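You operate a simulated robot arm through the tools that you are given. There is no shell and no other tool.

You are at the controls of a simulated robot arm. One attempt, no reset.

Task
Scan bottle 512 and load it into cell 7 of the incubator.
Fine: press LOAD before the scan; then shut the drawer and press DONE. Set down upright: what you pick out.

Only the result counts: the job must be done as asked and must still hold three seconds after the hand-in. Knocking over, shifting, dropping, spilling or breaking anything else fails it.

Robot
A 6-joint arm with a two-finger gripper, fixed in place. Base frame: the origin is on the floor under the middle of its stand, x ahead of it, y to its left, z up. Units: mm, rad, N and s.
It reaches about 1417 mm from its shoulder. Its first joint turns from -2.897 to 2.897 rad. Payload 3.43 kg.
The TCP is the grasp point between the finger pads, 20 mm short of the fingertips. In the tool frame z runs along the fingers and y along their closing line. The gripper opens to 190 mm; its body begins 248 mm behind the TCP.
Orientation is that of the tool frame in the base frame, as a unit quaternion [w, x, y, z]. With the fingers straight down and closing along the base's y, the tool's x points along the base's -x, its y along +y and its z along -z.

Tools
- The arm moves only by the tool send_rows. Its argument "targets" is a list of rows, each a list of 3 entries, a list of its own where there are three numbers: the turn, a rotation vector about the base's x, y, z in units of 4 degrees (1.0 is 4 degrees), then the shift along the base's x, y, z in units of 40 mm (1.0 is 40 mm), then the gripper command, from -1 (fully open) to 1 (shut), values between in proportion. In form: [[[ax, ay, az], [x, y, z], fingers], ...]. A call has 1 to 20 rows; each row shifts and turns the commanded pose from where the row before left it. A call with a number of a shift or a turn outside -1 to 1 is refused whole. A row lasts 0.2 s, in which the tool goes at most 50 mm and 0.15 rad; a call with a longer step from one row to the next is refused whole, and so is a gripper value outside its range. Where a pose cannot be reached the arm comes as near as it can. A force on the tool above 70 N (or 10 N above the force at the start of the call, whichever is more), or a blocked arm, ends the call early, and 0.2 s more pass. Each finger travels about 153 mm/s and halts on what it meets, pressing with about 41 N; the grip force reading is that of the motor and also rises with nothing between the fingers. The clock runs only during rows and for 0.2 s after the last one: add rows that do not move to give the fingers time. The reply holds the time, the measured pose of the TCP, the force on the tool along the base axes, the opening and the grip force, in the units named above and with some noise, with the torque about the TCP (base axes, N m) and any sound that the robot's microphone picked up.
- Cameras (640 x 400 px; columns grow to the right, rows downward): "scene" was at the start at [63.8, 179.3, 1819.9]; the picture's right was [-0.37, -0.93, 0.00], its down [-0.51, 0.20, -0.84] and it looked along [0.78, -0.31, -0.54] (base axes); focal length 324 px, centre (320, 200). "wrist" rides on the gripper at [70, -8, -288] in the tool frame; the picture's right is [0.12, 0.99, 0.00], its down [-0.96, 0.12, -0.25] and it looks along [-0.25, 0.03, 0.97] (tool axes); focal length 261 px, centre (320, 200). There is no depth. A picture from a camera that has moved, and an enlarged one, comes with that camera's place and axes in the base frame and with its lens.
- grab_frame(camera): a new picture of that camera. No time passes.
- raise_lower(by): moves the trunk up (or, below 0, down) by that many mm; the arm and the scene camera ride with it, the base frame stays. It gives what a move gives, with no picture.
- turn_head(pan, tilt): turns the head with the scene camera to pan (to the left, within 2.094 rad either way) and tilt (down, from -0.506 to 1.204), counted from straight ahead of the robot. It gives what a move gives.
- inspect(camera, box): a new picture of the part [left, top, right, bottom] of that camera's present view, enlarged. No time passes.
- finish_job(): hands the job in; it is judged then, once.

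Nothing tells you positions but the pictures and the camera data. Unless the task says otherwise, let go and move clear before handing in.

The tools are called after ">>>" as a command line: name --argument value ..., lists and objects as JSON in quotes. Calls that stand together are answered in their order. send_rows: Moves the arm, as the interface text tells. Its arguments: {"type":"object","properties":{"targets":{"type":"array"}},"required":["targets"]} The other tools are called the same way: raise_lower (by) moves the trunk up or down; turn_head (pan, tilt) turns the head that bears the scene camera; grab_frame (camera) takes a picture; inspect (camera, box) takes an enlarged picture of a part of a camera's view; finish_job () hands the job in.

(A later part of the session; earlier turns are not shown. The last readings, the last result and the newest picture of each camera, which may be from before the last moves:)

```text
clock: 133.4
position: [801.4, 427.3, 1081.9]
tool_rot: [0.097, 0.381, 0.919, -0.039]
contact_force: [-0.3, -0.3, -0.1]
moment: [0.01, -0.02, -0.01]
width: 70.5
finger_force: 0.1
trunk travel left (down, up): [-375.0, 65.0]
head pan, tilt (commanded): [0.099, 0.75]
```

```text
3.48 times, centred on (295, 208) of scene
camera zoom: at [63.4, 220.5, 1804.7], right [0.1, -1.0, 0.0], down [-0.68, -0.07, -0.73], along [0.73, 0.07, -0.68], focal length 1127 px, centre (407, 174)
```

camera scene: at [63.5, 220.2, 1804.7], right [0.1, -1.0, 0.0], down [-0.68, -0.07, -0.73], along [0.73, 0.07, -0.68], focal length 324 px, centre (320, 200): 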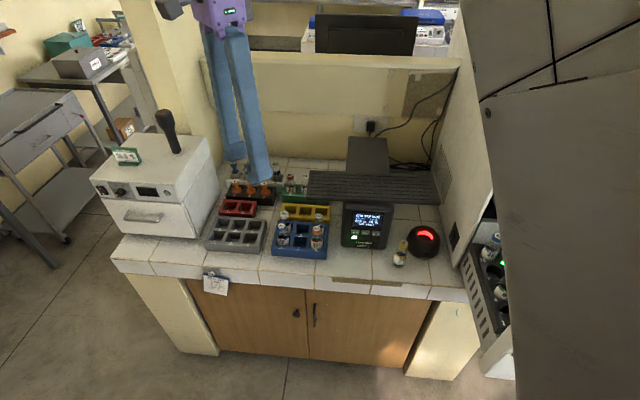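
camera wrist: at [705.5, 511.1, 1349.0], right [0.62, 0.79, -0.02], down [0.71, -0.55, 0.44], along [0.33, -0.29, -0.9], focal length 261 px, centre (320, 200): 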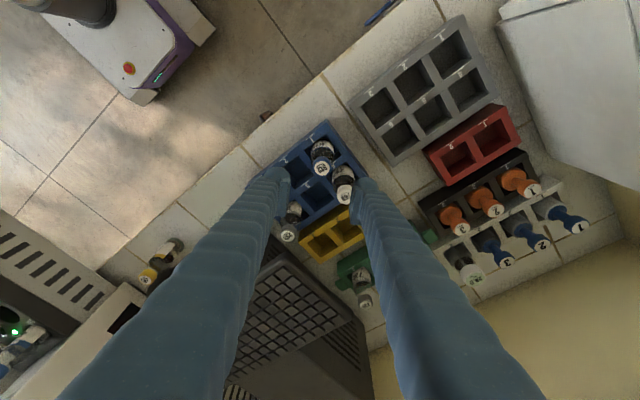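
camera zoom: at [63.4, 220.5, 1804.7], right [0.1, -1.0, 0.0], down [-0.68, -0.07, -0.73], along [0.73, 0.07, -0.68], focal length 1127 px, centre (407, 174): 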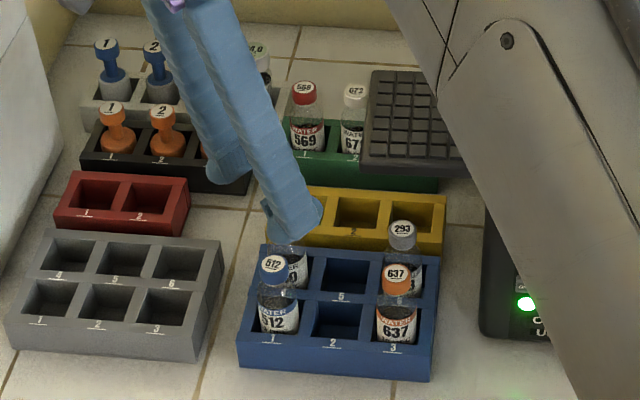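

512's cap is at about (804.5, 427). Descending to the grip height with the fingers on the diagonal, slightly biased away from 760.

>>> send_rows --targets '[[[0, 0, 0], [0.0125, 0.0375, -0.8], 0.32], [[0, 0, 0], [0, 0, -0.8], 0.32], [[0, 0, 0], [0, 0, -0.8], 0.32], [[0, 0, 0], [0, 0, 0], 0.32]]'

>>> inspect --camera "wrist" --box '[250, 120, 390, 230]'

>>> inspect --camera "scene" --box '[240, 150, 350, 265]'

```text
clock: 134.4
position: [801.1, 429.7, 985.0]
tool_rot: [0.097, 0.38, 0.919, -0.04]
contact_force: [-0.2, 0.3, 0.1]
moment: [0.01, -0.04, 0.0]
width: 64.5
finger_force: 0.1
trunk travel left (down, up): [-375.0, 65.0]
head pan, tilt (commanded): [0.099, 0.75]
```

```text
3.64 times, centred on (320, 175) of wrist
camera zoom: at [704.4, 513.9, 1252.9], right [0.62, 0.79, -0.02], down [0.71, -0.55, 0.44], along [0.33, -0.29, -0.9], focal length 948 px, centre (320, 291)
```

zoom: 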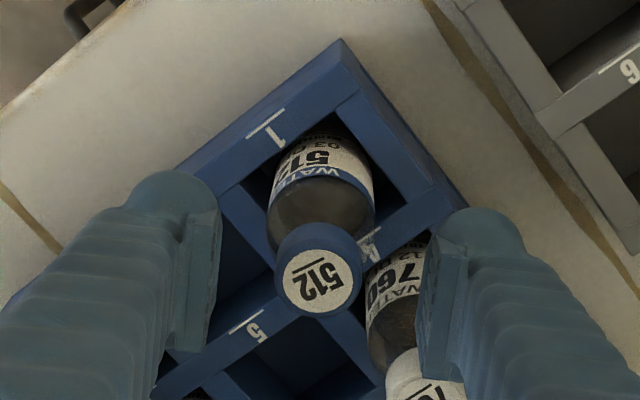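

```text
3.48 times, centred on (295, 208) of scene
camera zoom: at [63.2, 220.7, 1804.7], right [0.1, -1.0, 0.0], down [-0.68, -0.07, -0.73], along [0.73, 0.07, -0.68], focal length 1127 px, centre (407, 174)
```

zoom: 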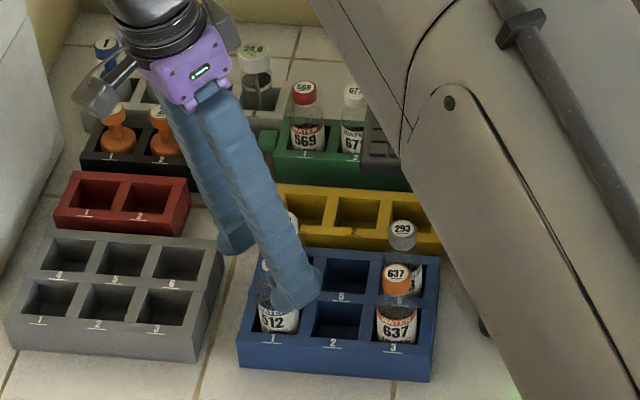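

Aligned, with about 10 mm clearance to 760. Descending the last 39 mm and closing.

>>> send_rows --targets '[[[0, 0, 0], [0, 0, -0.5], 0.32], [[0, 0, 0], [0, 0, -0.475], 0.32], [[0, 0, 0], [0, 0, 0], 0.32], [[0, 0, 0], [0, 0, 0], 0.55], [[0, 0, 0], [0, 0, 0], 0.8], [[0, 0, 0], [0, 0, 0], 0.8], [[0, 0, 0], [0, 0, 0], 0.8]]'

>>> inspect --camera "wrist" --box '[250, 120, 390, 230]'

```text
clock: 136.0
position: [802.0, 429.2, 945.8]
tool_rot: [0.097, 0.381, 0.919, -0.04]
contact_force: [-0.1, -0.6, 0.8]
moment: [0.06, -0.14, -0.03]
width: 36.6
finger_force: 41.0
trunk travel left (down, up): [-375.0, 65.0]
head pan, tilt (commanded): [0.099, 0.75]
```

```text
3.64 times, centred on (320, 175) of wrist
camera zoom: at [705.3, 513.0, 1213.7], right [0.62, 0.79, -0.02], down [0.71, -0.55, 0.44], along [0.33, -0.29, -0.9], focal length 948 px, centre (320, 291)
```

zoom: 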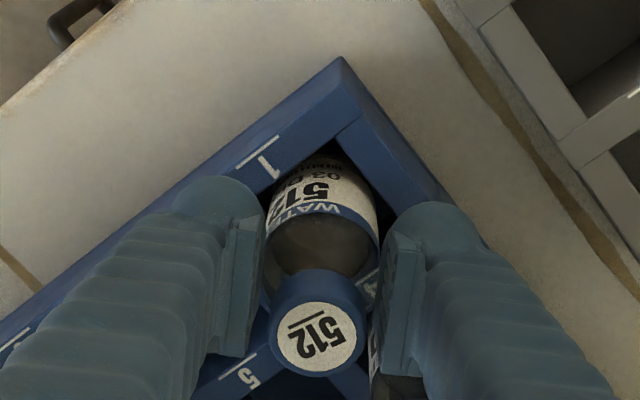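

Gripped. Lifting straight up to clear everything.

>>> send_rows --targets '[[[0, 0, 0], [0, 0, 0.25], 0.8], [[0, 0, 0], [0, 0, 0.5], 0.8], [[0, 0, 0], [0, 0, 0.75], 0.8], [[0, 0, 0], [0, 0, 1], 0.8], [[0, 0, 0], [0, 0, 1], 0.8], [[0, 0, 0], [0, 0, 1], 0.8], [[0, 0, 0], [0, 0, 1], 0.8], [[0, 0, 0], [0, 0, 1], 0.8], [[0, 0, 0], [0, 0, 1], 0.8], [[0, 0, 0], [0, 0, 1], 0.8], [[0, 0, 0], [0, 0, 1], 0.8], [[0, 0, 0], [0, 0, 1], 0.8], [[0, 0, 0], [0, 0, 0.6], 0.8], [[0, 0, 0], [0, 0, 0], 0.8]]'

>>> grab_frame --camera "wrist"

>>> grab_frame --camera "scene"

```text
clock: 139.0
position: [801.6, 427.1, 1390.6]
tool_rot: [0.097, 0.38, 0.919, -0.04]
contact_force: [0.3, 0.9, -1.0]
moment: [-0.06, 0.04, 0.03]
width: 36.3
finger_force: 41.4
trunk travel left (down, up): [-375.0, 65.0]
head pan, tilt (commanded): [0.099, 0.75]
```

```text
taken
camera wrist: at [705.7, 512.4, 1658.0], right [0.62, 0.79, -0.02], down [0.71, -0.55, 0.44], along [0.33, -0.29, -0.9], focal length 261 px, centre (320, 200)
```

wrist: 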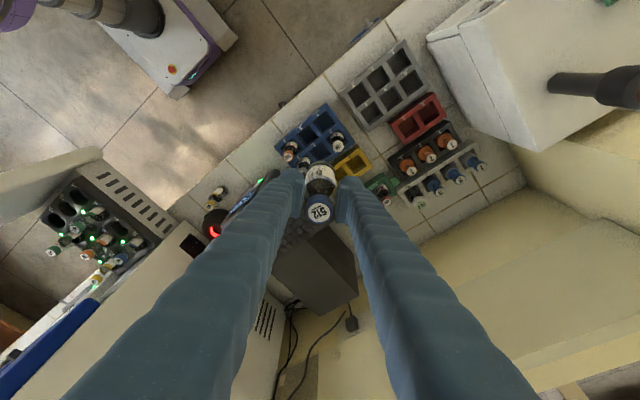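

```text
taken
camera scene: at [64.0, 220.6, 1804.6], right [0.1, -1.0, 0.0], down [-0.68, -0.07, -0.73], along [0.73, 0.07, -0.68], focal length 324 px, centre (320, 200)
```

scene: 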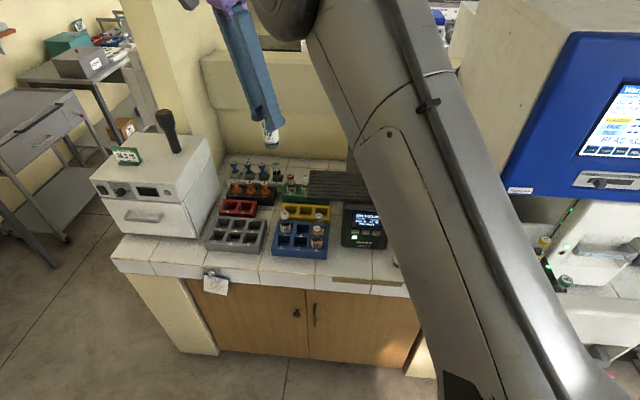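

Bottle 512 is up. Moving over the open drawer at safe height.

>>> send_rows --targets '[[[0, 0, 0], [-0.76, -0.6, 0], 0.8], [[0, 0, 0], [-0.76, -0.6, 0], 0.8], [[0, 0, 0], [-0.76, -0.6, 0], 0.8], [[0, 0, 0], [-0.76, -0.6, 0], 0.8], [[0, 0, 0], [-0.76, -0.6, 0], 0.8], [[0, 0, 0], [0, -0.96, 0], 0.8], [[0, 0, 0], [0, -0.96, 0], 0.8], [[0, 0, 0], [0, -0.96, 0], 0.8], [[0, 0, 0], [0, -0.96, 0], 0.8], [[0, 0, 0], [0, -0.96, 0], 0.8], [[0, 0, 0], [0, -0.96, 0], 0.8], [[0, 0, 0], [0, -0.96, 0], 0.8], [[0, 0, 0], [0, -0.96, 0], 0.8], [[0, 0, 0], [0, -0.96, 0], 0.8], [[0, 0, 0], [0, -0.96, 0], 0.8], [[0, 0, 0], [0, -0.96, 0], 0.8], [[0, 0, 0], [0, -0.96, 0], 0.8], [[0, 0, 0], [0, -0.96, 0], 0.8], [[0, 0, 0], [0, -0.96, 0], 0.8], [[0, 0, 0], [0, 0, 0], 0.8]]'

>>> turn_head --pan -0.4 --tilt 0.65

>>> grab_frame --camera "wrist"

>>> grab_frame --camera "scene"

```text
clock: 143.2
position: [650.7, -229.0, 1390.6]
tool_rot: [0.096, 0.38, 0.919, -0.039]
contact_force: [-0.5, 0.2, -0.1]
moment: [0.02, -0.03, -0.04]
width: 37.0
finger_force: 40.6
trunk travel left (down, up): [-375.0, 65.0]
head pan, tilt (commanded): [0.099, 0.75]
```

```text
clock: 144.2
position: [650.3, -228.3, 1390.0]
tool_rot: [0.097, 0.381, 0.919, -0.039]
contact_force: [0.1, 0.2, -0.4]
moment: [-0.02, -0.01, 0.02]
width: 36.7
finger_force: 41.2
trunk travel left (down, up): [-375.0, 65.0]
head pan, tilt (commanded): [-0.4, 0.649]
```

```text
taken
camera wrist: at [553.0, -145.0, 1657.1], right [0.62, 0.79, -0.02], down [0.71, -0.55, 0.44], along [0.33, -0.29, -0.9], focal length 261 px, centre (320, 200)
```

wrist: 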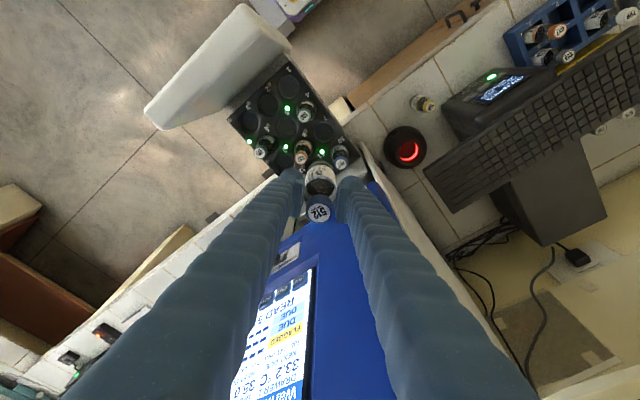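

```text
taken
camera scene: at [61.0, 178.5, 1813.2], right [-0.39, -0.92, 0.0], down [-0.56, 0.23, -0.8], along [0.73, -0.31, -0.61], focal length 324 px, centre (320, 200)
```

scene: 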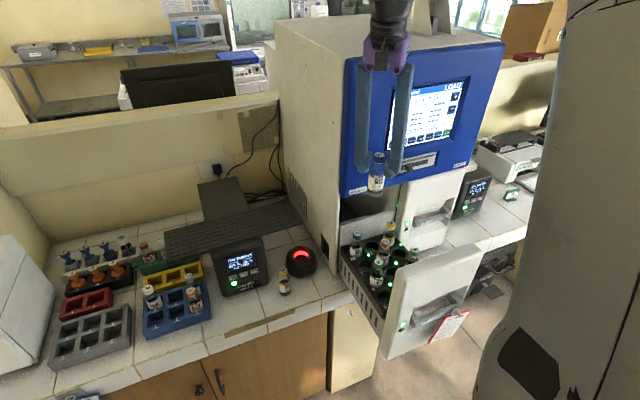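

Over the drawer. Fine-aligning and descending to just above the neighbouring caps.

>>> send_rows --targets '[[[0, 0, 0], [-0.0275, -0.0575, -0.5], 0.8], [[0, 0, 0], [0, 0, -1], 0.8], [[0, 0, 0], [0, 0, -1], 0.8], [[0, 0, 0], [0, 0, -1], 0.8], [[0, 0, 0], [0, 0, -0.875], 0.8], [[0, 0, 0], [0, 0, 0], 0.8]]'

>>> inspect --camera "wrist" --box '[220, 40, 400, 230]'

>>> inspect --camera "scene" --box '[330, 180, 440, 310]'

```text
clock: 145.6
position: [648.1, -232.8, 1216.0]
tool_rot: [0.097, 0.381, 0.919, -0.039]
contact_force: [0.0, -0.1, -1.3]
moment: [0.03, -0.02, 0.0]
width: 36.7
finger_force: 41.6
trunk travel left (down, up): [-375.0, 65.0]
head pan, tilt (commanded): [-0.4, 0.649]
```

```text
2.11 times, centred on (310, 135) of wrist
camera zoom: at [551.8, -148.2, 1483.3], right [0.62, 0.78, -0.02], down [0.71, -0.55, 0.44], along [0.33, -0.29, -0.9], focal length 549 px, centre (341, 337)
```

zoom: 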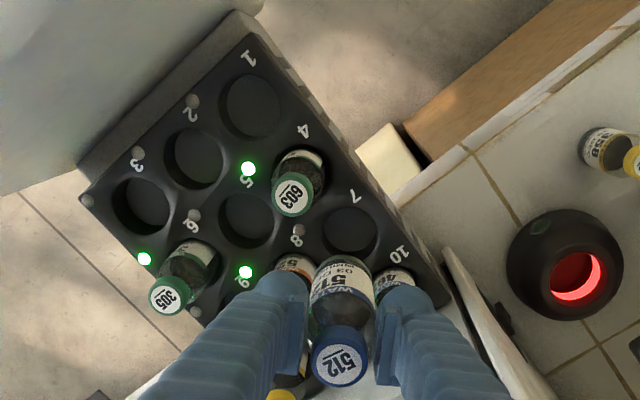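

```text
3.08 times, centred on (385, 245) of scene
camera zoom: at [60.1, 178.2, 1813.3], right [-0.39, -0.92, 0.0], down [-0.56, 0.24, -0.8], along [0.73, -0.31, -0.6], focal length 997 px, centre (120, 62)
```

zoom: 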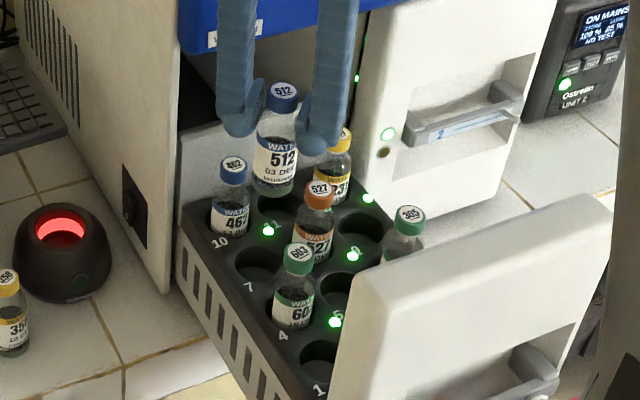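

Aligned within ~2 mm of cell 7. Lowering toward the hole.

>>> send_rows --targets '[[[0, 0, 0], [0.01, 0.01, -0.6], 0.8], [[0, 0, 0], [0, 0, -0.8], 0.8], [[0, 0, 0], [0, 0, -0.7], 0.8], [[0, 0, 0], [0, 0, -0.5], 0.8], [[0, 0, 0], [0, 0, 0], 0.8]]'

>>> inspect --camera "wrist" --box '[240, 90, 400, 230]'

>>> inspect --camera "scene" --box '[330, 180, 440, 310]'

```text
clock: 146.8
position: [647.5, -231.1, 1111.6]
tool_rot: [0.097, 0.381, 0.918, -0.04]
contact_force: [-0.5, 0.2, -0.2]
moment: [-0.01, 0.02, 0.02]
width: 36.9
finger_force: 40.7
trunk travel left (down, up): [-375.0, 65.0]
head pan, tilt (commanded): [-0.4, 0.649]
```

```text
2.86 times, centred on (320, 160) of wrist
camera zoom: at [551.3, -146.9, 1378.9], right [0.62, 0.79, -0.02], down [0.71, -0.55, 0.44], along [0.33, -0.29, -0.9], focal length 745 px, centre (320, 314)
```

zoom: 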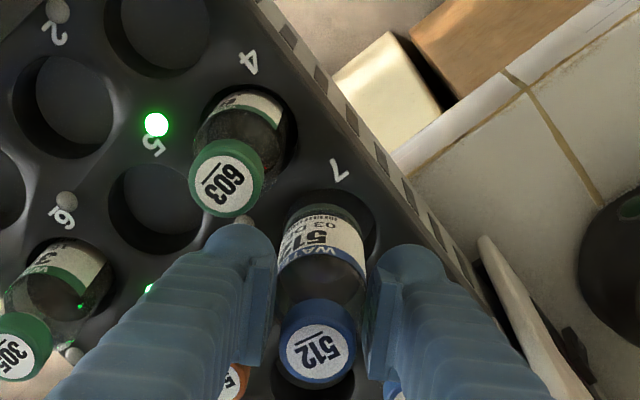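

```text
3.08 times, centred on (385, 245) of scene
camera zoom: at [60.6, 178.2, 1813.3], right [-0.39, -0.92, 0.0], down [-0.56, 0.24, -0.8], along [0.73, -0.31, -0.6], focal length 997 px, centre (120, 62)
```

zoom: 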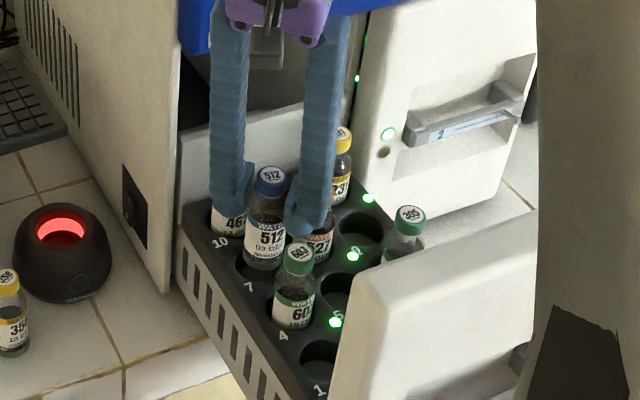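

Base is right over the hole. Lowering slowly into cell 7.

>>> send_rows --targets '[[[0, 0, 0], [0.05, 0.01, -0.2], 0.8], [[0, 0, 0], [0, 0, -0.25], 0.8], [[0, 0, 0], [0, 0, -0.2], 0.8], [[0, 0, 0], [0, 0, 0], 0.8]]'

>>> inspect --camera "wrist" --box '[240, 90, 400, 230]'

>>> inspect --camera "scene" --box '[330, 180, 440, 310]'

```text
clock: 147.8
position: [649.4, -229.8, 1086.5]
tool_rot: [0.096, 0.38, 0.919, -0.039]
contact_force: [0.0, 0.4, -0.2]
moment: [0.03, -0.03, -0.02]
width: 36.8
finger_force: 40.6
trunk travel left (down, up): [-375.0, 65.0]
head pan, tilt (commanded): [-0.4, 0.649]
```

```text
2.86 times, centred on (320, 160) of wrist
camera zoom: at [553.9, -146.2, 1352.7], right [0.62, 0.78, -0.02], down [0.71, -0.55, 0.44], along [0.33, -0.29, -0.9], focal length 745 px, centre (320, 314)
```

zoom: 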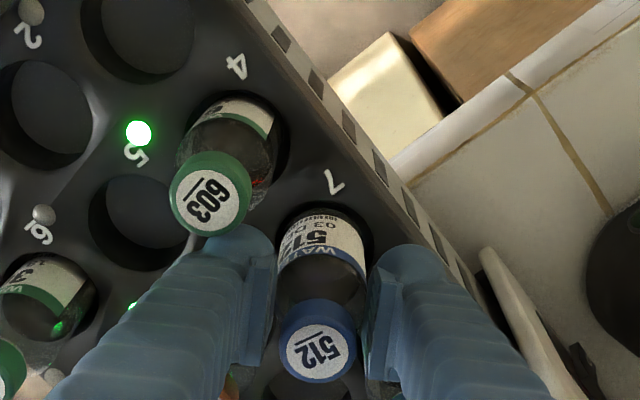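

```text
3.08 times, centred on (385, 245) of scene
camera zoom: at [61.0, 178.2, 1813.3], right [-0.39, -0.92, 0.0], down [-0.56, 0.24, -0.8], along [0.73, -0.31, -0.61], focal length 997 px, centre (120, 62)
```

zoom: 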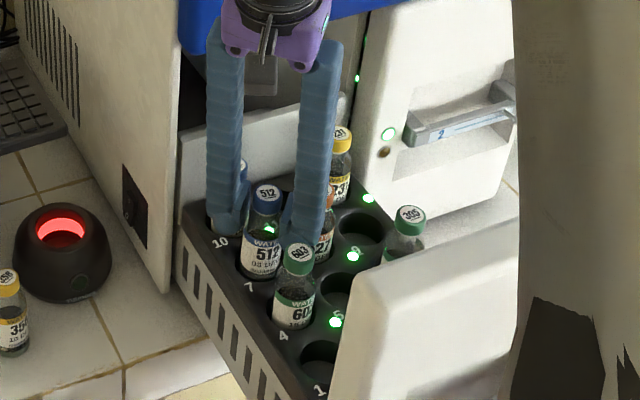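

It's entering the cell without contact. Continuing to the bottom.

>>> send_rows --targets '[[[0, 0, 0], [0, 0, -0.15], 0.8], [[0, 0, 0], [0, 0, -0.15], 0.8], [[0, 0, 0], [0, 0, 0], 0.8]]'

>>> inspect --camera "scene" --box '[345, 210, 425, 300]'

```text
clock: 148.6
position: [650.3, -229.6, 1072.3]
tool_rot: [0.096, 0.381, 0.919, -0.039]
contact_force: [0.2, 0.1, -3.9]
moment: [0.03, 0.0, 0.0]
width: 36.7
finger_force: 41.4
trunk travel left (down, up): [-375.0, 65.0]
head pan, tilt (commanded): [-0.4, 0.649]
```

```text
4.44 times, centred on (385, 255) of scene
camera zoom: at [61.4, 178.2, 1813.2], right [-0.39, -0.92, 0.0], down [-0.56, 0.24, -0.8], along [0.73, -0.31, -0.61], focal length 1440 px, centre (31, -44)
```

zoom: 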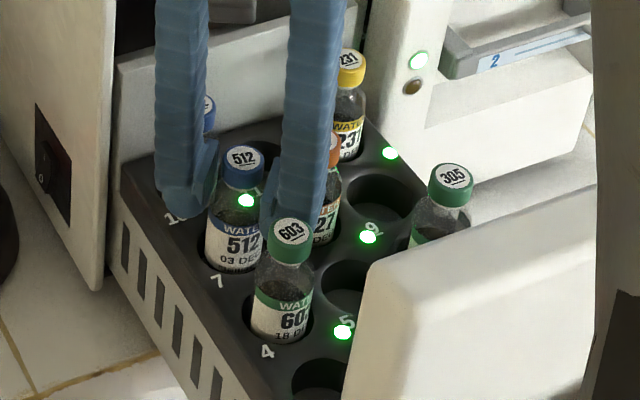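

Still slightly high compared to 603's seating. Lowering further in small steps.

>>> send_rows --targets '[[[0, 0, 0], [0, 0, -0.1], 0.8], [[0, 0, 0], [0, 0, -0.05], 0.8], [[0, 0, 0], [0, 0, 0], 0.8]]'

>>> inspect --camera "scene" --box '[345, 210, 425, 300]'

```text
clock: 149.3
position: [651.0, -230.5, 1067.9]
tool_rot: [0.097, 0.381, 0.919, -0.039]
contact_force: [0.9, 0.1, -0.9]
moment: [-0.02, 0.02, -0.01]
width: 36.6
finger_force: 41.2
trunk travel left (down, up): [-375.0, 65.0]
head pan, tilt (commanded): [-0.4, 0.649]
```

```text
4.44 times, centred on (385, 255) of scene
camera zoom: at [61.3, 178.3, 1813.3], right [-0.39, -0.92, 0.0], down [-0.56, 0.24, -0.8], along [0.73, -0.31, -0.61], focal length 1440 px, centre (31, -44)
```

zoom: 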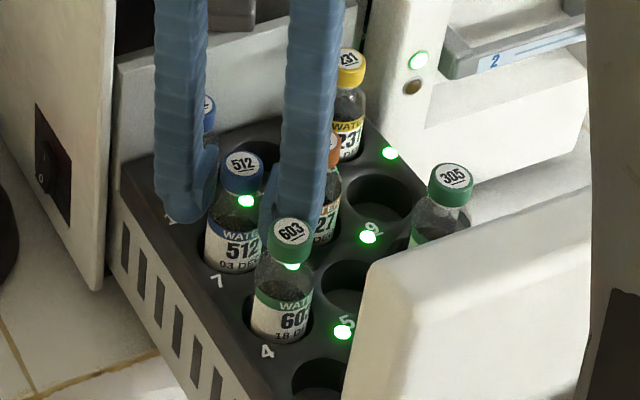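

Cell 7's lamp has turned green. A couple more mm to seat it, then release.

>>> send_rows --targets '[[[0, 0, 0], [0, 0, -0.05], 0.8], [[0, 0, 0], [0, 0, -0.05], 0.8], [[0, 0, 0], [0, 0, 0], 0.8]]'

```text
clock: 150.2
position: [651.0, -230.2, 1065.8]
tool_rot: [0.099, 0.38, 0.919, -0.038]
contact_force: [-0.3, 0.6, 29.9]
moment: [0.01, -0.05, 0.02]
width: 36.7
finger_force: 41.1
trunk travel left (down, up): [-375.0, 65.0]
head pan, tilt (commanded): [-0.4, 0.649]
```

Seated (30 N contact). Relieving 1 mm, releasing, and rising straight up.

>>> send_rows --targets '[[[0, 0, 0], [0, 0, 0.04], 0.8], [[0, 0, 0], [0, 0, 0], 0.6], [[0, 0, 0], [0, 0, 0], 0.43], [[0, 0, 0], [0, 0, 0], 0.43], [[0, 0, 0], [0, 0, 0.2], 0.43], [[0, 0, 0], [0, 0, 0.5], 0.43], [[0, 0, 0], [0, 0, 0.8], 0.43], [[0, 0, 0], [0, 0, 1], 0.43], [[0, 0, 0], [0, 0, 1], 0.43], [[0, 0, 0], [0, 0, 1], 0.43], [[0, 0, 0], [0, 0, 1], 0.43], [[0, 0, 0], [0, 0, 1], 0.43], [[0, 0, 0], [0, 0, 1], 0.43], [[0, 0, 0], [0, 0, 0.6], 0.43], [[0, 0, 0], [0, 0, 0], 0.43]]'

>>> grab_frame --camera "scene"

>>> inspect --camera "scene" --box '[330, 180, 470, 330]'

>>> inspect --camera "wrist" --box '[200, 40, 400, 200]'

```text
clock: 153.3
position: [651.0, -229.8, 1389.1]
tool_rot: [0.097, 0.38, 0.919, -0.039]
contact_force: [0.5, -0.7, -0.3]
moment: [0.03, 0.03, -0.01]
width: 53.9
finger_force: 0.0
trunk travel left (down, up): [-375.0, 65.0]
head pan, tilt (commanded): [-0.4, 0.649]
```

```text
taken
camera scene: at [61.1, 178.2, 1813.2], right [-0.39, -0.92, 0.0], down [-0.56, 0.24, -0.8], along [0.73, -0.31, -0.61], focal length 324 px, centre (320, 200)
```

scene: 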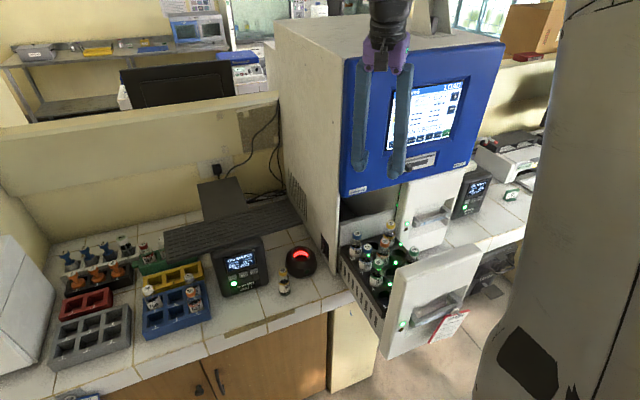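

```text
2.67 times, centred on (400, 255) of scene
camera zoom: at [61.1, 178.2, 1813.2], right [-0.39, -0.92, 0.0], down [-0.56, 0.24, -0.8], along [0.73, -0.31, -0.61], focal length 864 px, centre (107, 53)
```

zoom: 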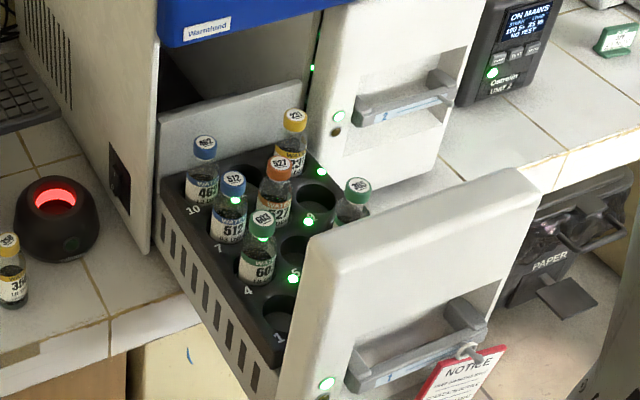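

```text
2.50 times, centred on (300, 120) of wrist
camera zoom: at [554.6, -145.9, 1656.4], right [0.62, 0.79, -0.02], down [0.71, -0.55, 0.44], along [0.33, -0.29, -0.9], focal length 652 px, centre (370, 400)
```

zoom: 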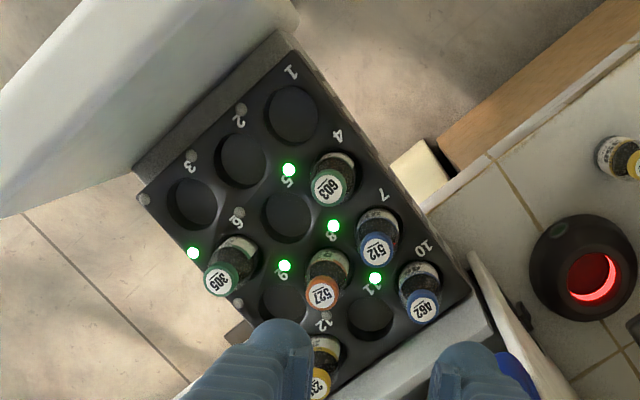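

512 stands in cell 7 with its lamp on. Checking the screen.

>>> inspect --camera "scene" --box '[375, 70, 475, 160]'

```text
4.44 times, centred on (425, 115) of scene
camera zoom: at [61.1, 178.2, 1813.2], right [-0.39, -0.92, 0.0], down [-0.56, 0.24, -0.8], along [0.73, -0.31, -0.61], focal length 1440 px, centre (-147, 578)
```

zoom: 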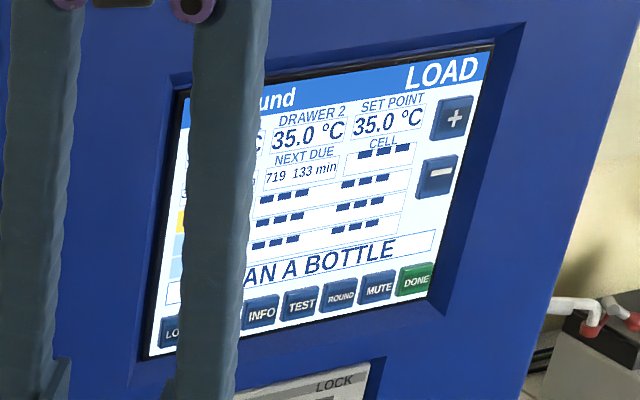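

Screen is back to "SCAN A BOTTLE", so 512 is registered. Now shut the drawer: go round to the front of its panel with closed fingers (un-tilted, yaw back to 0).

>>> send_rows --targets '[[[0.707, 0.707, 0], [-0.8, -0.1, 0], 0.7], [[0.707, 0.707, 0], [-0.8, -0.1, 0], 1], [[0.707, 0.707, 0], [-0.8, -0.1, 0], 1], [[0, 0, 0.9375], [-0.8, -0.1, 0], 1], [[0, 0, 0.9375], [-0.8, -0.1, 0], 1], [[0, 0, 0.9375], [-0.8, -0.1, 0], 1], [[0, 0, 0.9375], [-0.8, -0.1, 0], 1], [[0, 0, 0.9375], [-0.8, -0.1, 0], 1], [[0, 0, 0.9375], [-0.8, -0.1, 0], 1], [[0, 0, 0.9375], [0, -0.1, 0], 1], [[0, 0, 0.9375], [0, -0.1, 0], 1], [[0, 0, 0.9375], [0, -0.1, 0], 1], [[0, 0, 0.9375], [0, -0.1, 0], 1], [[0, 0, 0.9375], [0, -0.1, 0], 1], [[0, 0, 0.9375], [0, -0.1, 0], 1], [[0, 0, 0], [0, 0, 0], 1]]'

>>> grab_frame --camera "wrist"

>>> grab_frame --camera "scene"

```text
clock: 156.8
position: [362.7, -290.0, 1388.4]
tool_rot: [0.0, -0.001, 1.0, 0.001]
contact_force: [-0.7, 0.5, 0.1]
moment: [-0.01, -0.01, -0.01]
width: 0.3
finger_force: 33.9
trunk travel left (down, up): [-375.0, 65.0]
head pan, tilt (commanded): [-0.4, 0.649]
```

```text
taken
camera wrist: at [292.5, -300.3, 1677.9], right [-0.12, 0.99, 0.0], down [0.96, 0.12, 0.25], along [0.24, 0.03, -0.97], focal length 261 px, centre (320, 200)
```

wrist: 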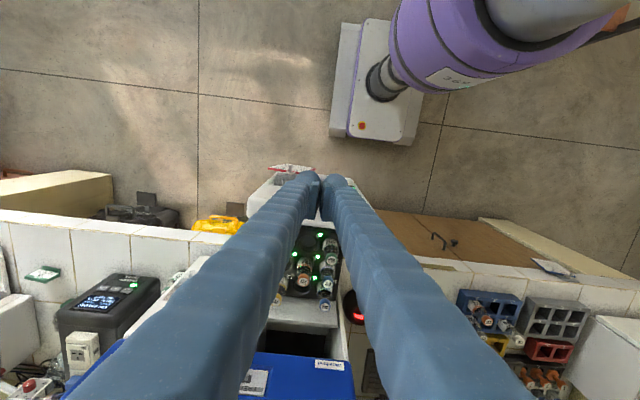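

```text
taken
camera scene: at [60.4, 178.4, 1813.3], right [-0.39, -0.92, 0.0], down [-0.56, 0.24, -0.8], along [0.73, -0.31, -0.6], focal length 324 px, centre (320, 200)
```

scene: 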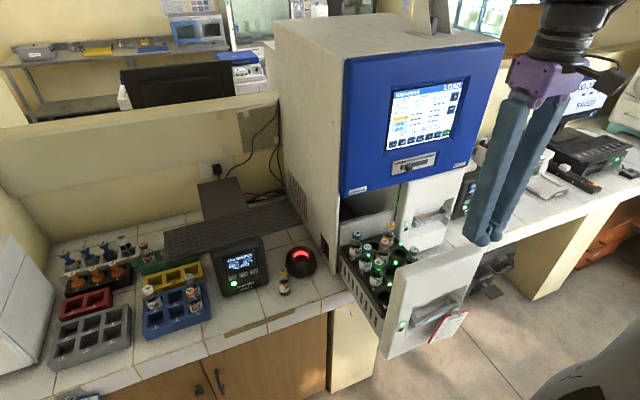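

Panel face is at x≈414. Descending in front of it to z≈1172 (above the handle and notice).

>>> send_rows --targets '[[[0, 0, 0], [0, 0, -0.8], 1], [[0, 0, 0], [0, 0, -1], 1], [[0, 0, 0], [0, 0, -1], 1], [[0, 0, 0], [0, 0, -1], 1], [[0, 0, 0], [0, 0, -1], 1], [[0, 0, 0], [0, 0, -0.6], 1], [[0, 0, 0], [0, 0, 0], 1]]'

>>> grab_frame --camera "wrist"

>>> inspect --camera "scene" --box '[360, 180, 560, 370]'

```text
clock: 158.3
position: [362.3, -290.4, 1173.3]
tool_rot: [0.0, 0.0, 1.0, 0.001]
contact_force: [-0.3, 0.0, 0.0]
moment: [-0.02, 0.01, 0.01]
width: 0.1
finger_force: 35.0
trunk travel left (down, up): [-375.0, 65.0]
head pan, tilt (commanded): [-0.4, 0.649]
```

```text
taken
camera wrist: at [291.6, -300.5, 1461.5], right [-0.12, 0.99, 0.0], down [0.96, 0.12, 0.25], along [0.25, 0.03, -0.97], focal length 261 px, centre (320, 200)
```

wrist: 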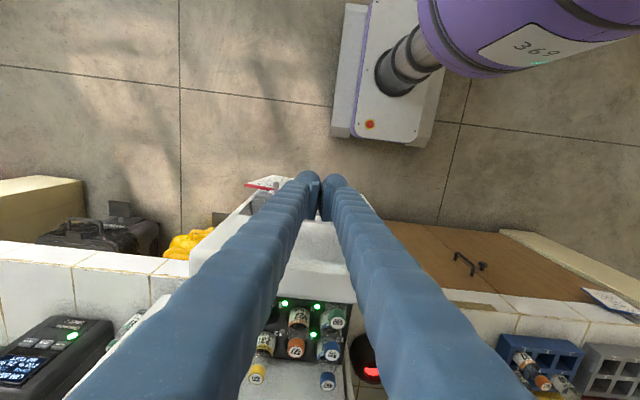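

```text
2.11 times, centred on (460, 275) of scene
camera zoom: at [60.2, 178.4, 1813.3], right [-0.39, -0.92, 0.0], down [-0.56, 0.24, -0.8], along [0.73, -0.31, -0.6], focal length 682 px, centre (25, 42)
```

zoom: 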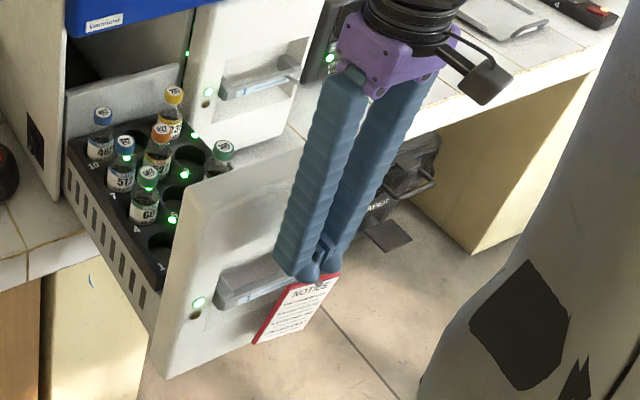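

Pushing the drawer in gently (first part).

>>> send_rows --targets '[[[0, 0, 0], [0.3, 0, 0], 1], [[0, 0, 0], [0.3, 0, 0], 1], [[0, 0, 0], [0.2, 0, 0], 1], [[0, 0, 0], [0.2, 0, 0], 1], [[0, 0, 0], [0.3, 0, 0], 1], [[0, 0, 0], [0.3, 0, 0], 1], [[0, 0, 0], [0.3, 0, 0], 1], [[0, 0, 0], [0.3, 0, 0], 1], [[0, 0, 0], [0.3, 0, 0], 1], [[0, 0, 0], [0.3, 0, 0], 1], [[0, 0, 0], [0.3, 0, 0], 1], [[0, 0, 0], [0.2, 0, 0], 1], [[0, 0, 0], [0, 0, 0], 1]]'

>>> grab_frame --camera "scene"

>>> grab_frame --camera "wrist"

```text
clock: 161.2
position: [496.2, -290.5, 1173.6]
tool_rot: [-0.001, 0.0, 1.0, 0.0]
contact_force: [1.0, -0.1, 0.1]
moment: [-0.02, -0.04, -0.01]
width: 0.0
finger_force: 33.5
trunk travel left (down, up): [-375.0, 65.0]
head pan, tilt (commanded): [-0.4, 0.649]
```

```text
taken
camera scene: at [60.7, 178.2, 1813.3], right [-0.39, -0.92, 0.0], down [-0.56, 0.24, -0.8], along [0.73, -0.31, -0.6], focal length 324 px, centre (320, 200)
```

scene: 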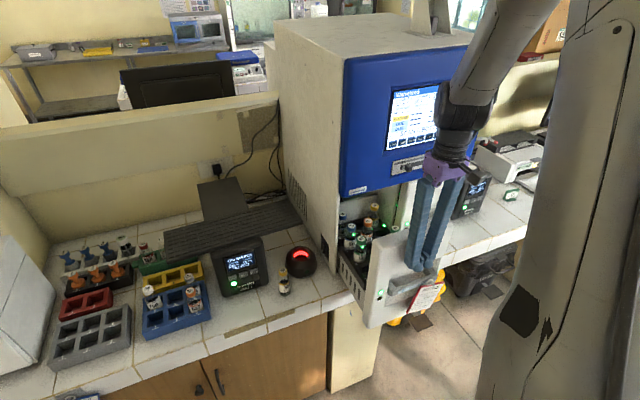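

```text
taken
camera wrist: at [425.2, -300.0, 1461.7], right [-0.12, 0.99, 0.0], down [0.96, 0.12, 0.25], along [0.25, 0.03, -0.97], focal length 261 px, centre (320, 200)
```

wrist: 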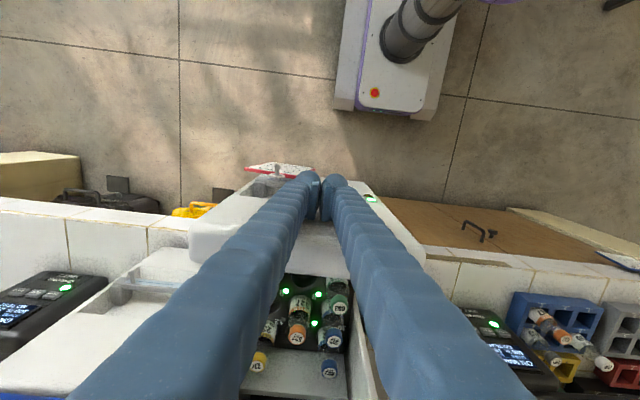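

Drawer is sliding in fine. Continuing, pitching slightly so the fingertips lead and the shafts stay off the blue panel.

>>> send_rows --targets '[[[0, -0.75, 0], [0.25, 0, 0], 1], [[0, -0.75, 0], [0.25, 0, 0], 1], [[0, -0.75, 0], [0.25, 0, 0], 1], [[0, -0.75, 0], [0.25, 0, 0], 1], [[0, 0, 0], [0.3, 0, 0], 1], [[0, 0, 0], [0.3, 0, 0], 1], [[0, 0, 0], [0.3, 0, 0], 1], [[0, 0, 0], [0.3, 0, 0], 1], [[0, 0, 0], [0.3, 0, 0], 1], [[0, 0, 0], [0.3, 0, 0], 1], [[0, 0, 0], [0.3, 0, 0], 1], [[0, 0, 0], [0.3, 0, 0], 1], [[0, 0, 0], [0.3, 0, 0], 1], [[0, 0, 0], [0.3, 0, 0], 1], [[0, 0, 0], [0.2, 0, 0], 1], [[0, 0, 0], [0, 0, 0], 1]]'

>>> grab_frame --camera "scene"

>>> grab_frame --camera "wrist"

```text
clock: 164.6
position: [663.7, -290.7, 1173.5]
tool_rot: [0.104, 0.0, 0.995, 0.001]
contact_force: [-0.3, 0.6, 0.1]
moment: [0.0, 0.01, -0.04]
width: 0.1
finger_force: 34.7
trunk travel left (down, up): [-375.0, 65.0]
head pan, tilt (commanded): [-0.4, 0.649]
```

```text
taken
camera scene: at [60.9, 178.2, 1813.3], right [-0.39, -0.92, 0.0], down [-0.56, 0.24, -0.8], along [0.73, -0.31, -0.61], focal length 324 px, centre (320, 200)
```

scene: 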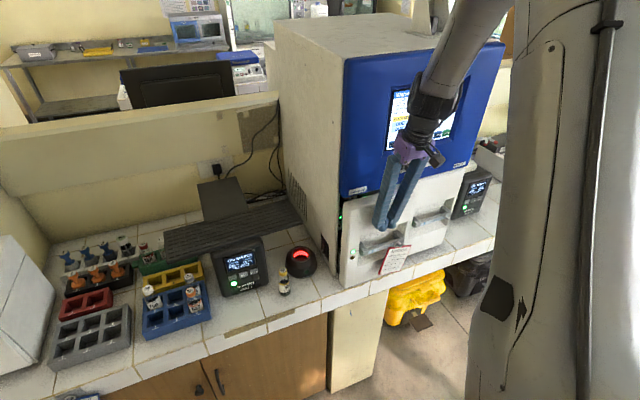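

```text
taken
camera wrist: at [534.9, -299.7, 1440.5], right [-0.12, 0.99, -0.02], down [0.89, 0.12, 0.44], along [0.44, 0.03, -0.9], focal length 261 px, centre (320, 200)
```

wrist: 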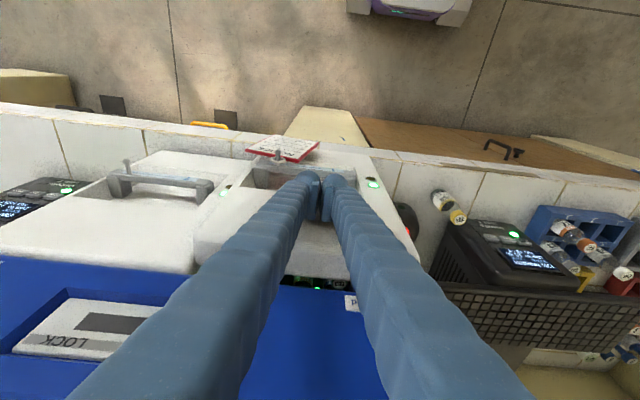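

Nearly closed. Pushing the last ~45 mm slowly until the force rises.

>>> send_rows --targets '[[[0, 0, 0], [0.2, 0, 0], 1], [[0, 0, 0], [0.2, 0, 0], 1], [[0, 0, 0], [0.2, 0, 0], 1], [[0, 0, 0], [0.2, 0, 0], 1], [[0, 0, 0], [0.15, 0, 0], 1], [[0, 0, 0], [0, 0, 0], 1]]'

>>> inspect --camera "scene" --box '[320, 150, 470, 300]'

>>> grab_frame --camera "wrist"

```text
clock: 165.9
position: [702.0, -289.8, 1173.0]
tool_rot: [0.104, 0.001, 0.995, 0.0]
contact_force: [-0.4, 0.7, 0.7]
moment: [0.01, -0.03, 0.03]
width: 0.1
finger_force: 33.5
trunk travel left (down, up): [-375.0, 65.0]
head pan, tilt (commanded): [-0.4, 0.649]
```

```text
2.67 times, centred on (395, 225) of scene
camera zoom: at [60.7, 178.2, 1813.3], right [-0.39, -0.92, 0.0], down [-0.56, 0.24, -0.8], along [0.73, -0.31, -0.6], focal length 864 px, centre (120, 133)
```

zoom: 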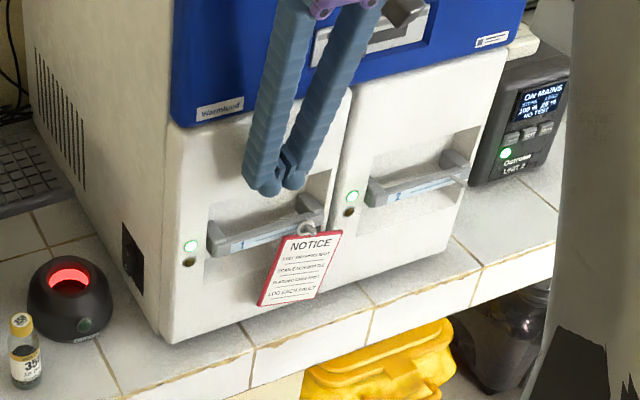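

```text
taken
camera wrist: at [573.0, -300.1, 1440.5], right [-0.12, 0.99, -0.02], down [0.89, 0.12, 0.44], along [0.44, 0.03, -0.9], focal length 261 px, centre (320, 200)
```

wrist: 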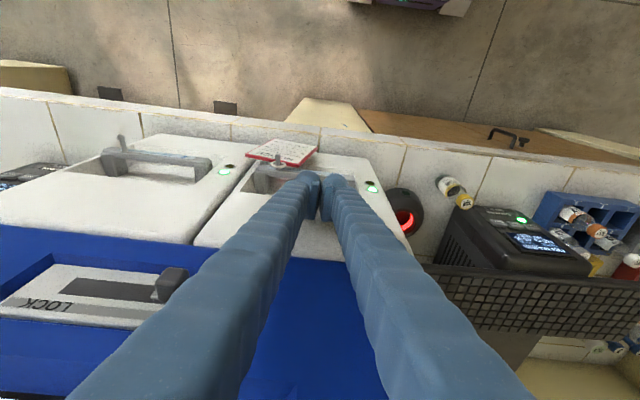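

Looks closed or nearly so, but no reaction force yet. Pressing a few mm more until it stops.

>>> send_rows --targets '[[[0, 0, 0], [0.1, 0, 0], 1], [[0, 0, 0], [0.1, 0, 0], 1], [[0, 0, 0], [0, 0, 0], 1]]'

>>> send_rows --targets '[[[0, 0, 0], [0.075, 0, 0], 1], [[0, 0, 0], [0, 0, 0], 1]]'

>>> inspect --camera "scene" --box '[320, 150, 470, 300]'

```text
clock: 166.8
position: [709.1, -290.5, 1172.3]
tool_rot: [0.104, 0.0, 0.995, 0.0]
contact_force: [0.1, 1.1, -1.1]
moment: [-0.03, 0.03, 0.0]
width: 0.0
finger_force: 34.3
trunk travel left (down, up): [-375.0, 65.0]
head pan, tilt (commanded): [-0.4, 0.649]
```

```text
clock: 167.3
position: [708.7, -290.2, 1172.4]
tool_rot: [0.103, 0.0, 0.995, 0.001]
contact_force: [-12.4, -2.0, -1.1]
moment: [-0.05, 0.05, -0.09]
width: 6.0
finger_force: 34.3
trunk travel left (down, up): [-375.0, 65.0]
head pan, tilt (commanded): [-0.4, 0.649]
```

```text
2.67 times, centred on (395, 225) of scene
camera zoom: at [59.5, 178.0, 1813.3], right [-0.39, -0.92, 0.0], down [-0.56, 0.24, -0.8], along [0.73, -0.31, -0.6], focal length 864 px, centre (120, 133)
```

zoom: 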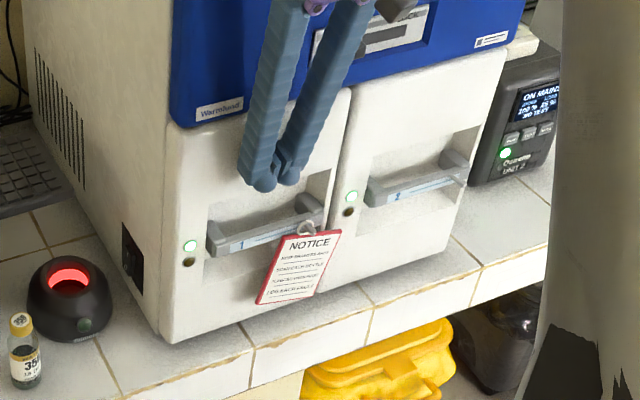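

Reaction force −12 N: the drawer is against its stop. One small extra press, then back off.

>>> send_rows --targets '[[[0, 0, 0], [0.06, 0, 0], 1], [[0, 0, 0], [0, 0, 0], 1], [[0, 0, 0], [-0.3, 0, 0], 1], [[0, 0, 0], [-0.8, 0, 0], 1], [[0, 0, 0], [-0.8, 0, 0.3], 1], [[0, 0, 0], [-0.5, 0, 0.8], 1], [[0, 0, 0], [0, 0, 1], 1], [[0, 0, 0], [0, 0, 1], 1], [[0, 0, 0], [0, 0, 1], 1], [[0, 0, 0], [0, 0, 1], 1], [[0, 0, 0], [0, 0, 0], 1]]'

>>> grab_frame --camera "scene"

>>> inspect --camera "scene" --box '[320, 150, 470, 300]'

>>> inspect --camera "scene" --box '[375, 70, 475, 160]'

```text
clock: 169.8
position: [617.8, -289.8, 1377.3]
tool_rot: [0.104, 0.0, 0.995, 0.002]
contact_force: [0.5, 0.2, -0.1]
moment: [-0.01, 0.04, -0.02]
width: 0.0
finger_force: 34.5
trunk travel left (down, up): [-375.0, 65.0]
head pan, tilt (commanded): [-0.4, 0.649]
```

```text
taken
camera scene: at [61.7, 178.1, 1813.2], right [-0.39, -0.92, 0.0], down [-0.56, 0.24, -0.8], along [0.73, -0.31, -0.61], focal length 324 px, centre (320, 200)
```

scene: 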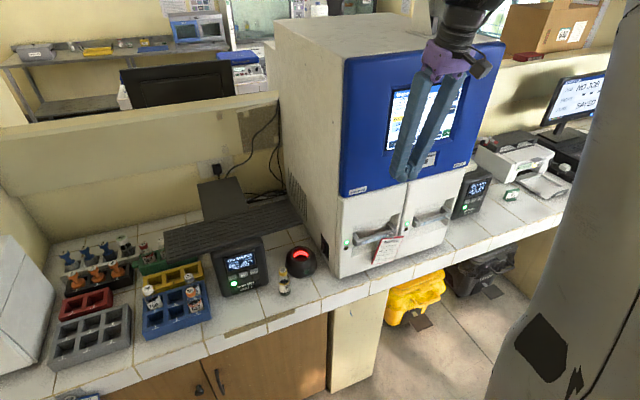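

```text
2.67 times, centred on (395, 225) of scene
camera zoom: at [61.7, 178.1, 1813.2], right [-0.39, -0.92, 0.0], down [-0.56, 0.24, -0.8], along [0.73, -0.31, -0.61], focal length 864 px, centre (120, 133)
```

zoom: 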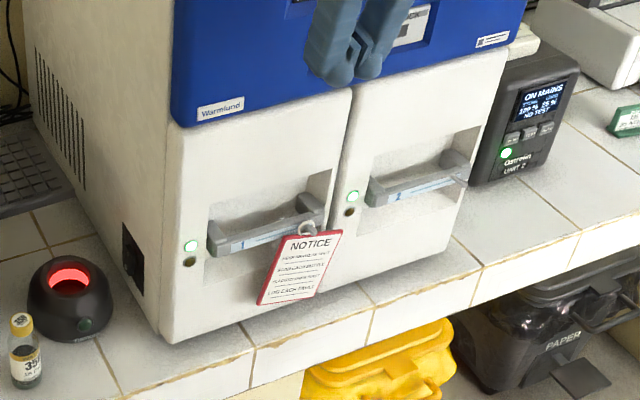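

```text
4.44 times, centred on (425, 115) of scene
camera zoom: at [61.7, 178.1, 1813.2], right [-0.39, -0.92, 0.0], down [-0.56, 0.24, -0.8], along [0.73, -0.31, -0.61], focal length 1440 px, centre (-147, 578)
```

zoom: 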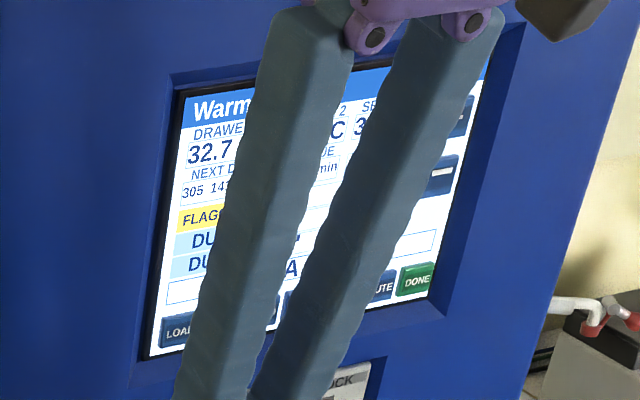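

Drawer 1 is shut flush. Now DONE: I'll use the left fingertip with the gripper wide open (right finger ends up beyond the incubator's right side). Moving across and pitching to 45°.

>>> send_rows --targets '[[[0, -0.917, 0], [-0.1, -0.944, 0.028], 0.5], [[0, -0.917, 0], [-0.1, -0.944, 0.028], 0], [[0, -0.917, 0], [-0.1, -0.944, 0.028], -0.5], [[0, -0.917, 0], [-0.1, -0.944, 0.028], -1], [[0, -0.917, 0], [0, -0.944, 0.028], -1], [[0, -0.917, 0], [0, -0.944, 0.028], -1], [[0, -0.917, 0], [0, -0.944, 0.028], -1], [[0, -0.917, 0], [0, -0.944, 0.028], -1], [[0, -0.917, 0], [0, -0.944, 0.028], -1], [[0, 0, 0], [0, 0, 0], -1]]'

>>> turn_head --pan -0.5 --tilt 0.5

>>> grab_frame --camera "scene"

>>> grab_frame --camera "wrist"

```text
clock: 171.9
position: [601.6, -632.3, 1387.4]
tool_rot: [0.382, -0.001, 0.924, 0.001]
contact_force: [0.2, 0.0, -0.2]
moment: [0.0, 0.1, -0.02]
width: 189.8
finger_force: 0.2
trunk travel left (down, up): [-375.0, 65.0]
head pan, tilt (commanded): [-0.4, 0.649]
```

```text
clock: 172.7
position: [600.8, -630.9, 1387.9]
tool_rot: [0.383, -0.001, 0.924, 0.001]
contact_force: [0.1, 0.2, -0.1]
moment: [-0.03, -0.04, 0.01]
width: 189.8
finger_force: 0.1
trunk travel left (down, up): [-375.0, 65.0]
head pan, tilt (commanded): [-0.499, 0.499]
```

```text
taken
camera scene: at [60.4, 168.7, 1826.6], right [-0.48, -0.88, 0.0], down [-0.42, 0.23, -0.88], along [0.77, -0.42, -0.48], focal length 324 px, centre (320, 200)
```

scene: 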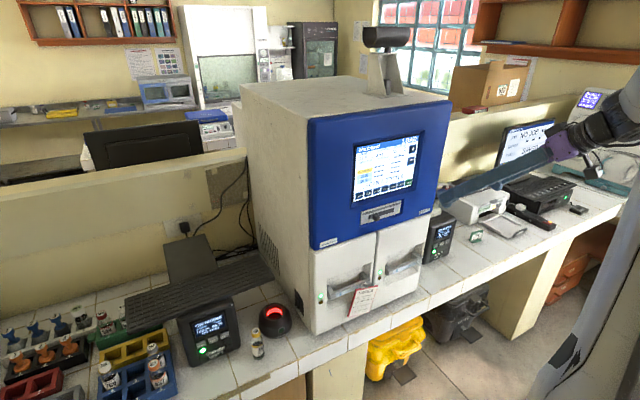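

```text
taken
camera wrist: at [348.9, -641.2, 1542.1], right [-0.09, 0.99, -0.08], down [0.51, 0.12, 0.86], along [0.86, 0.03, -0.51], focal length 261 px, centre (320, 200)
```

wrist: 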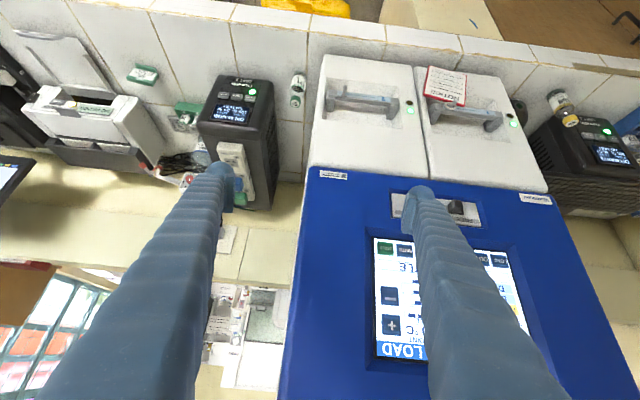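

>>> inspect --camera "scene" --box '[340, 130, 430, 220]'

>>> inspect --camera "wrist" --box '[350, 170, 470, 270]'

```text
4.44 times, centred on (385, 175) of scene
camera zoom: at [60.4, 168.7, 1826.6], right [-0.48, -0.88, 0.0], down [-0.42, 0.23, -0.88], along [0.77, -0.42, -0.48], focal length 1440 px, centre (31, 311)
```

zoom: 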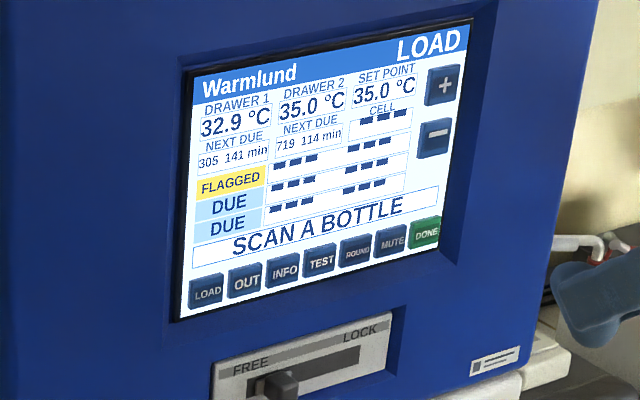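

```text
4.00 times, centred on (410, 220) of wrist
camera zoom: at [348.9, -641.2, 1542.1], right [-0.09, 0.99, -0.08], down [0.51, 0.12, 0.86], along [0.86, 0.03, -0.51], focal length 1043 px, centre (-40, 120)
```

zoom: 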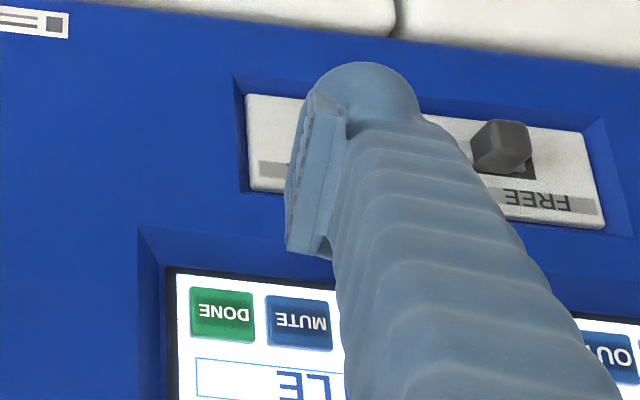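

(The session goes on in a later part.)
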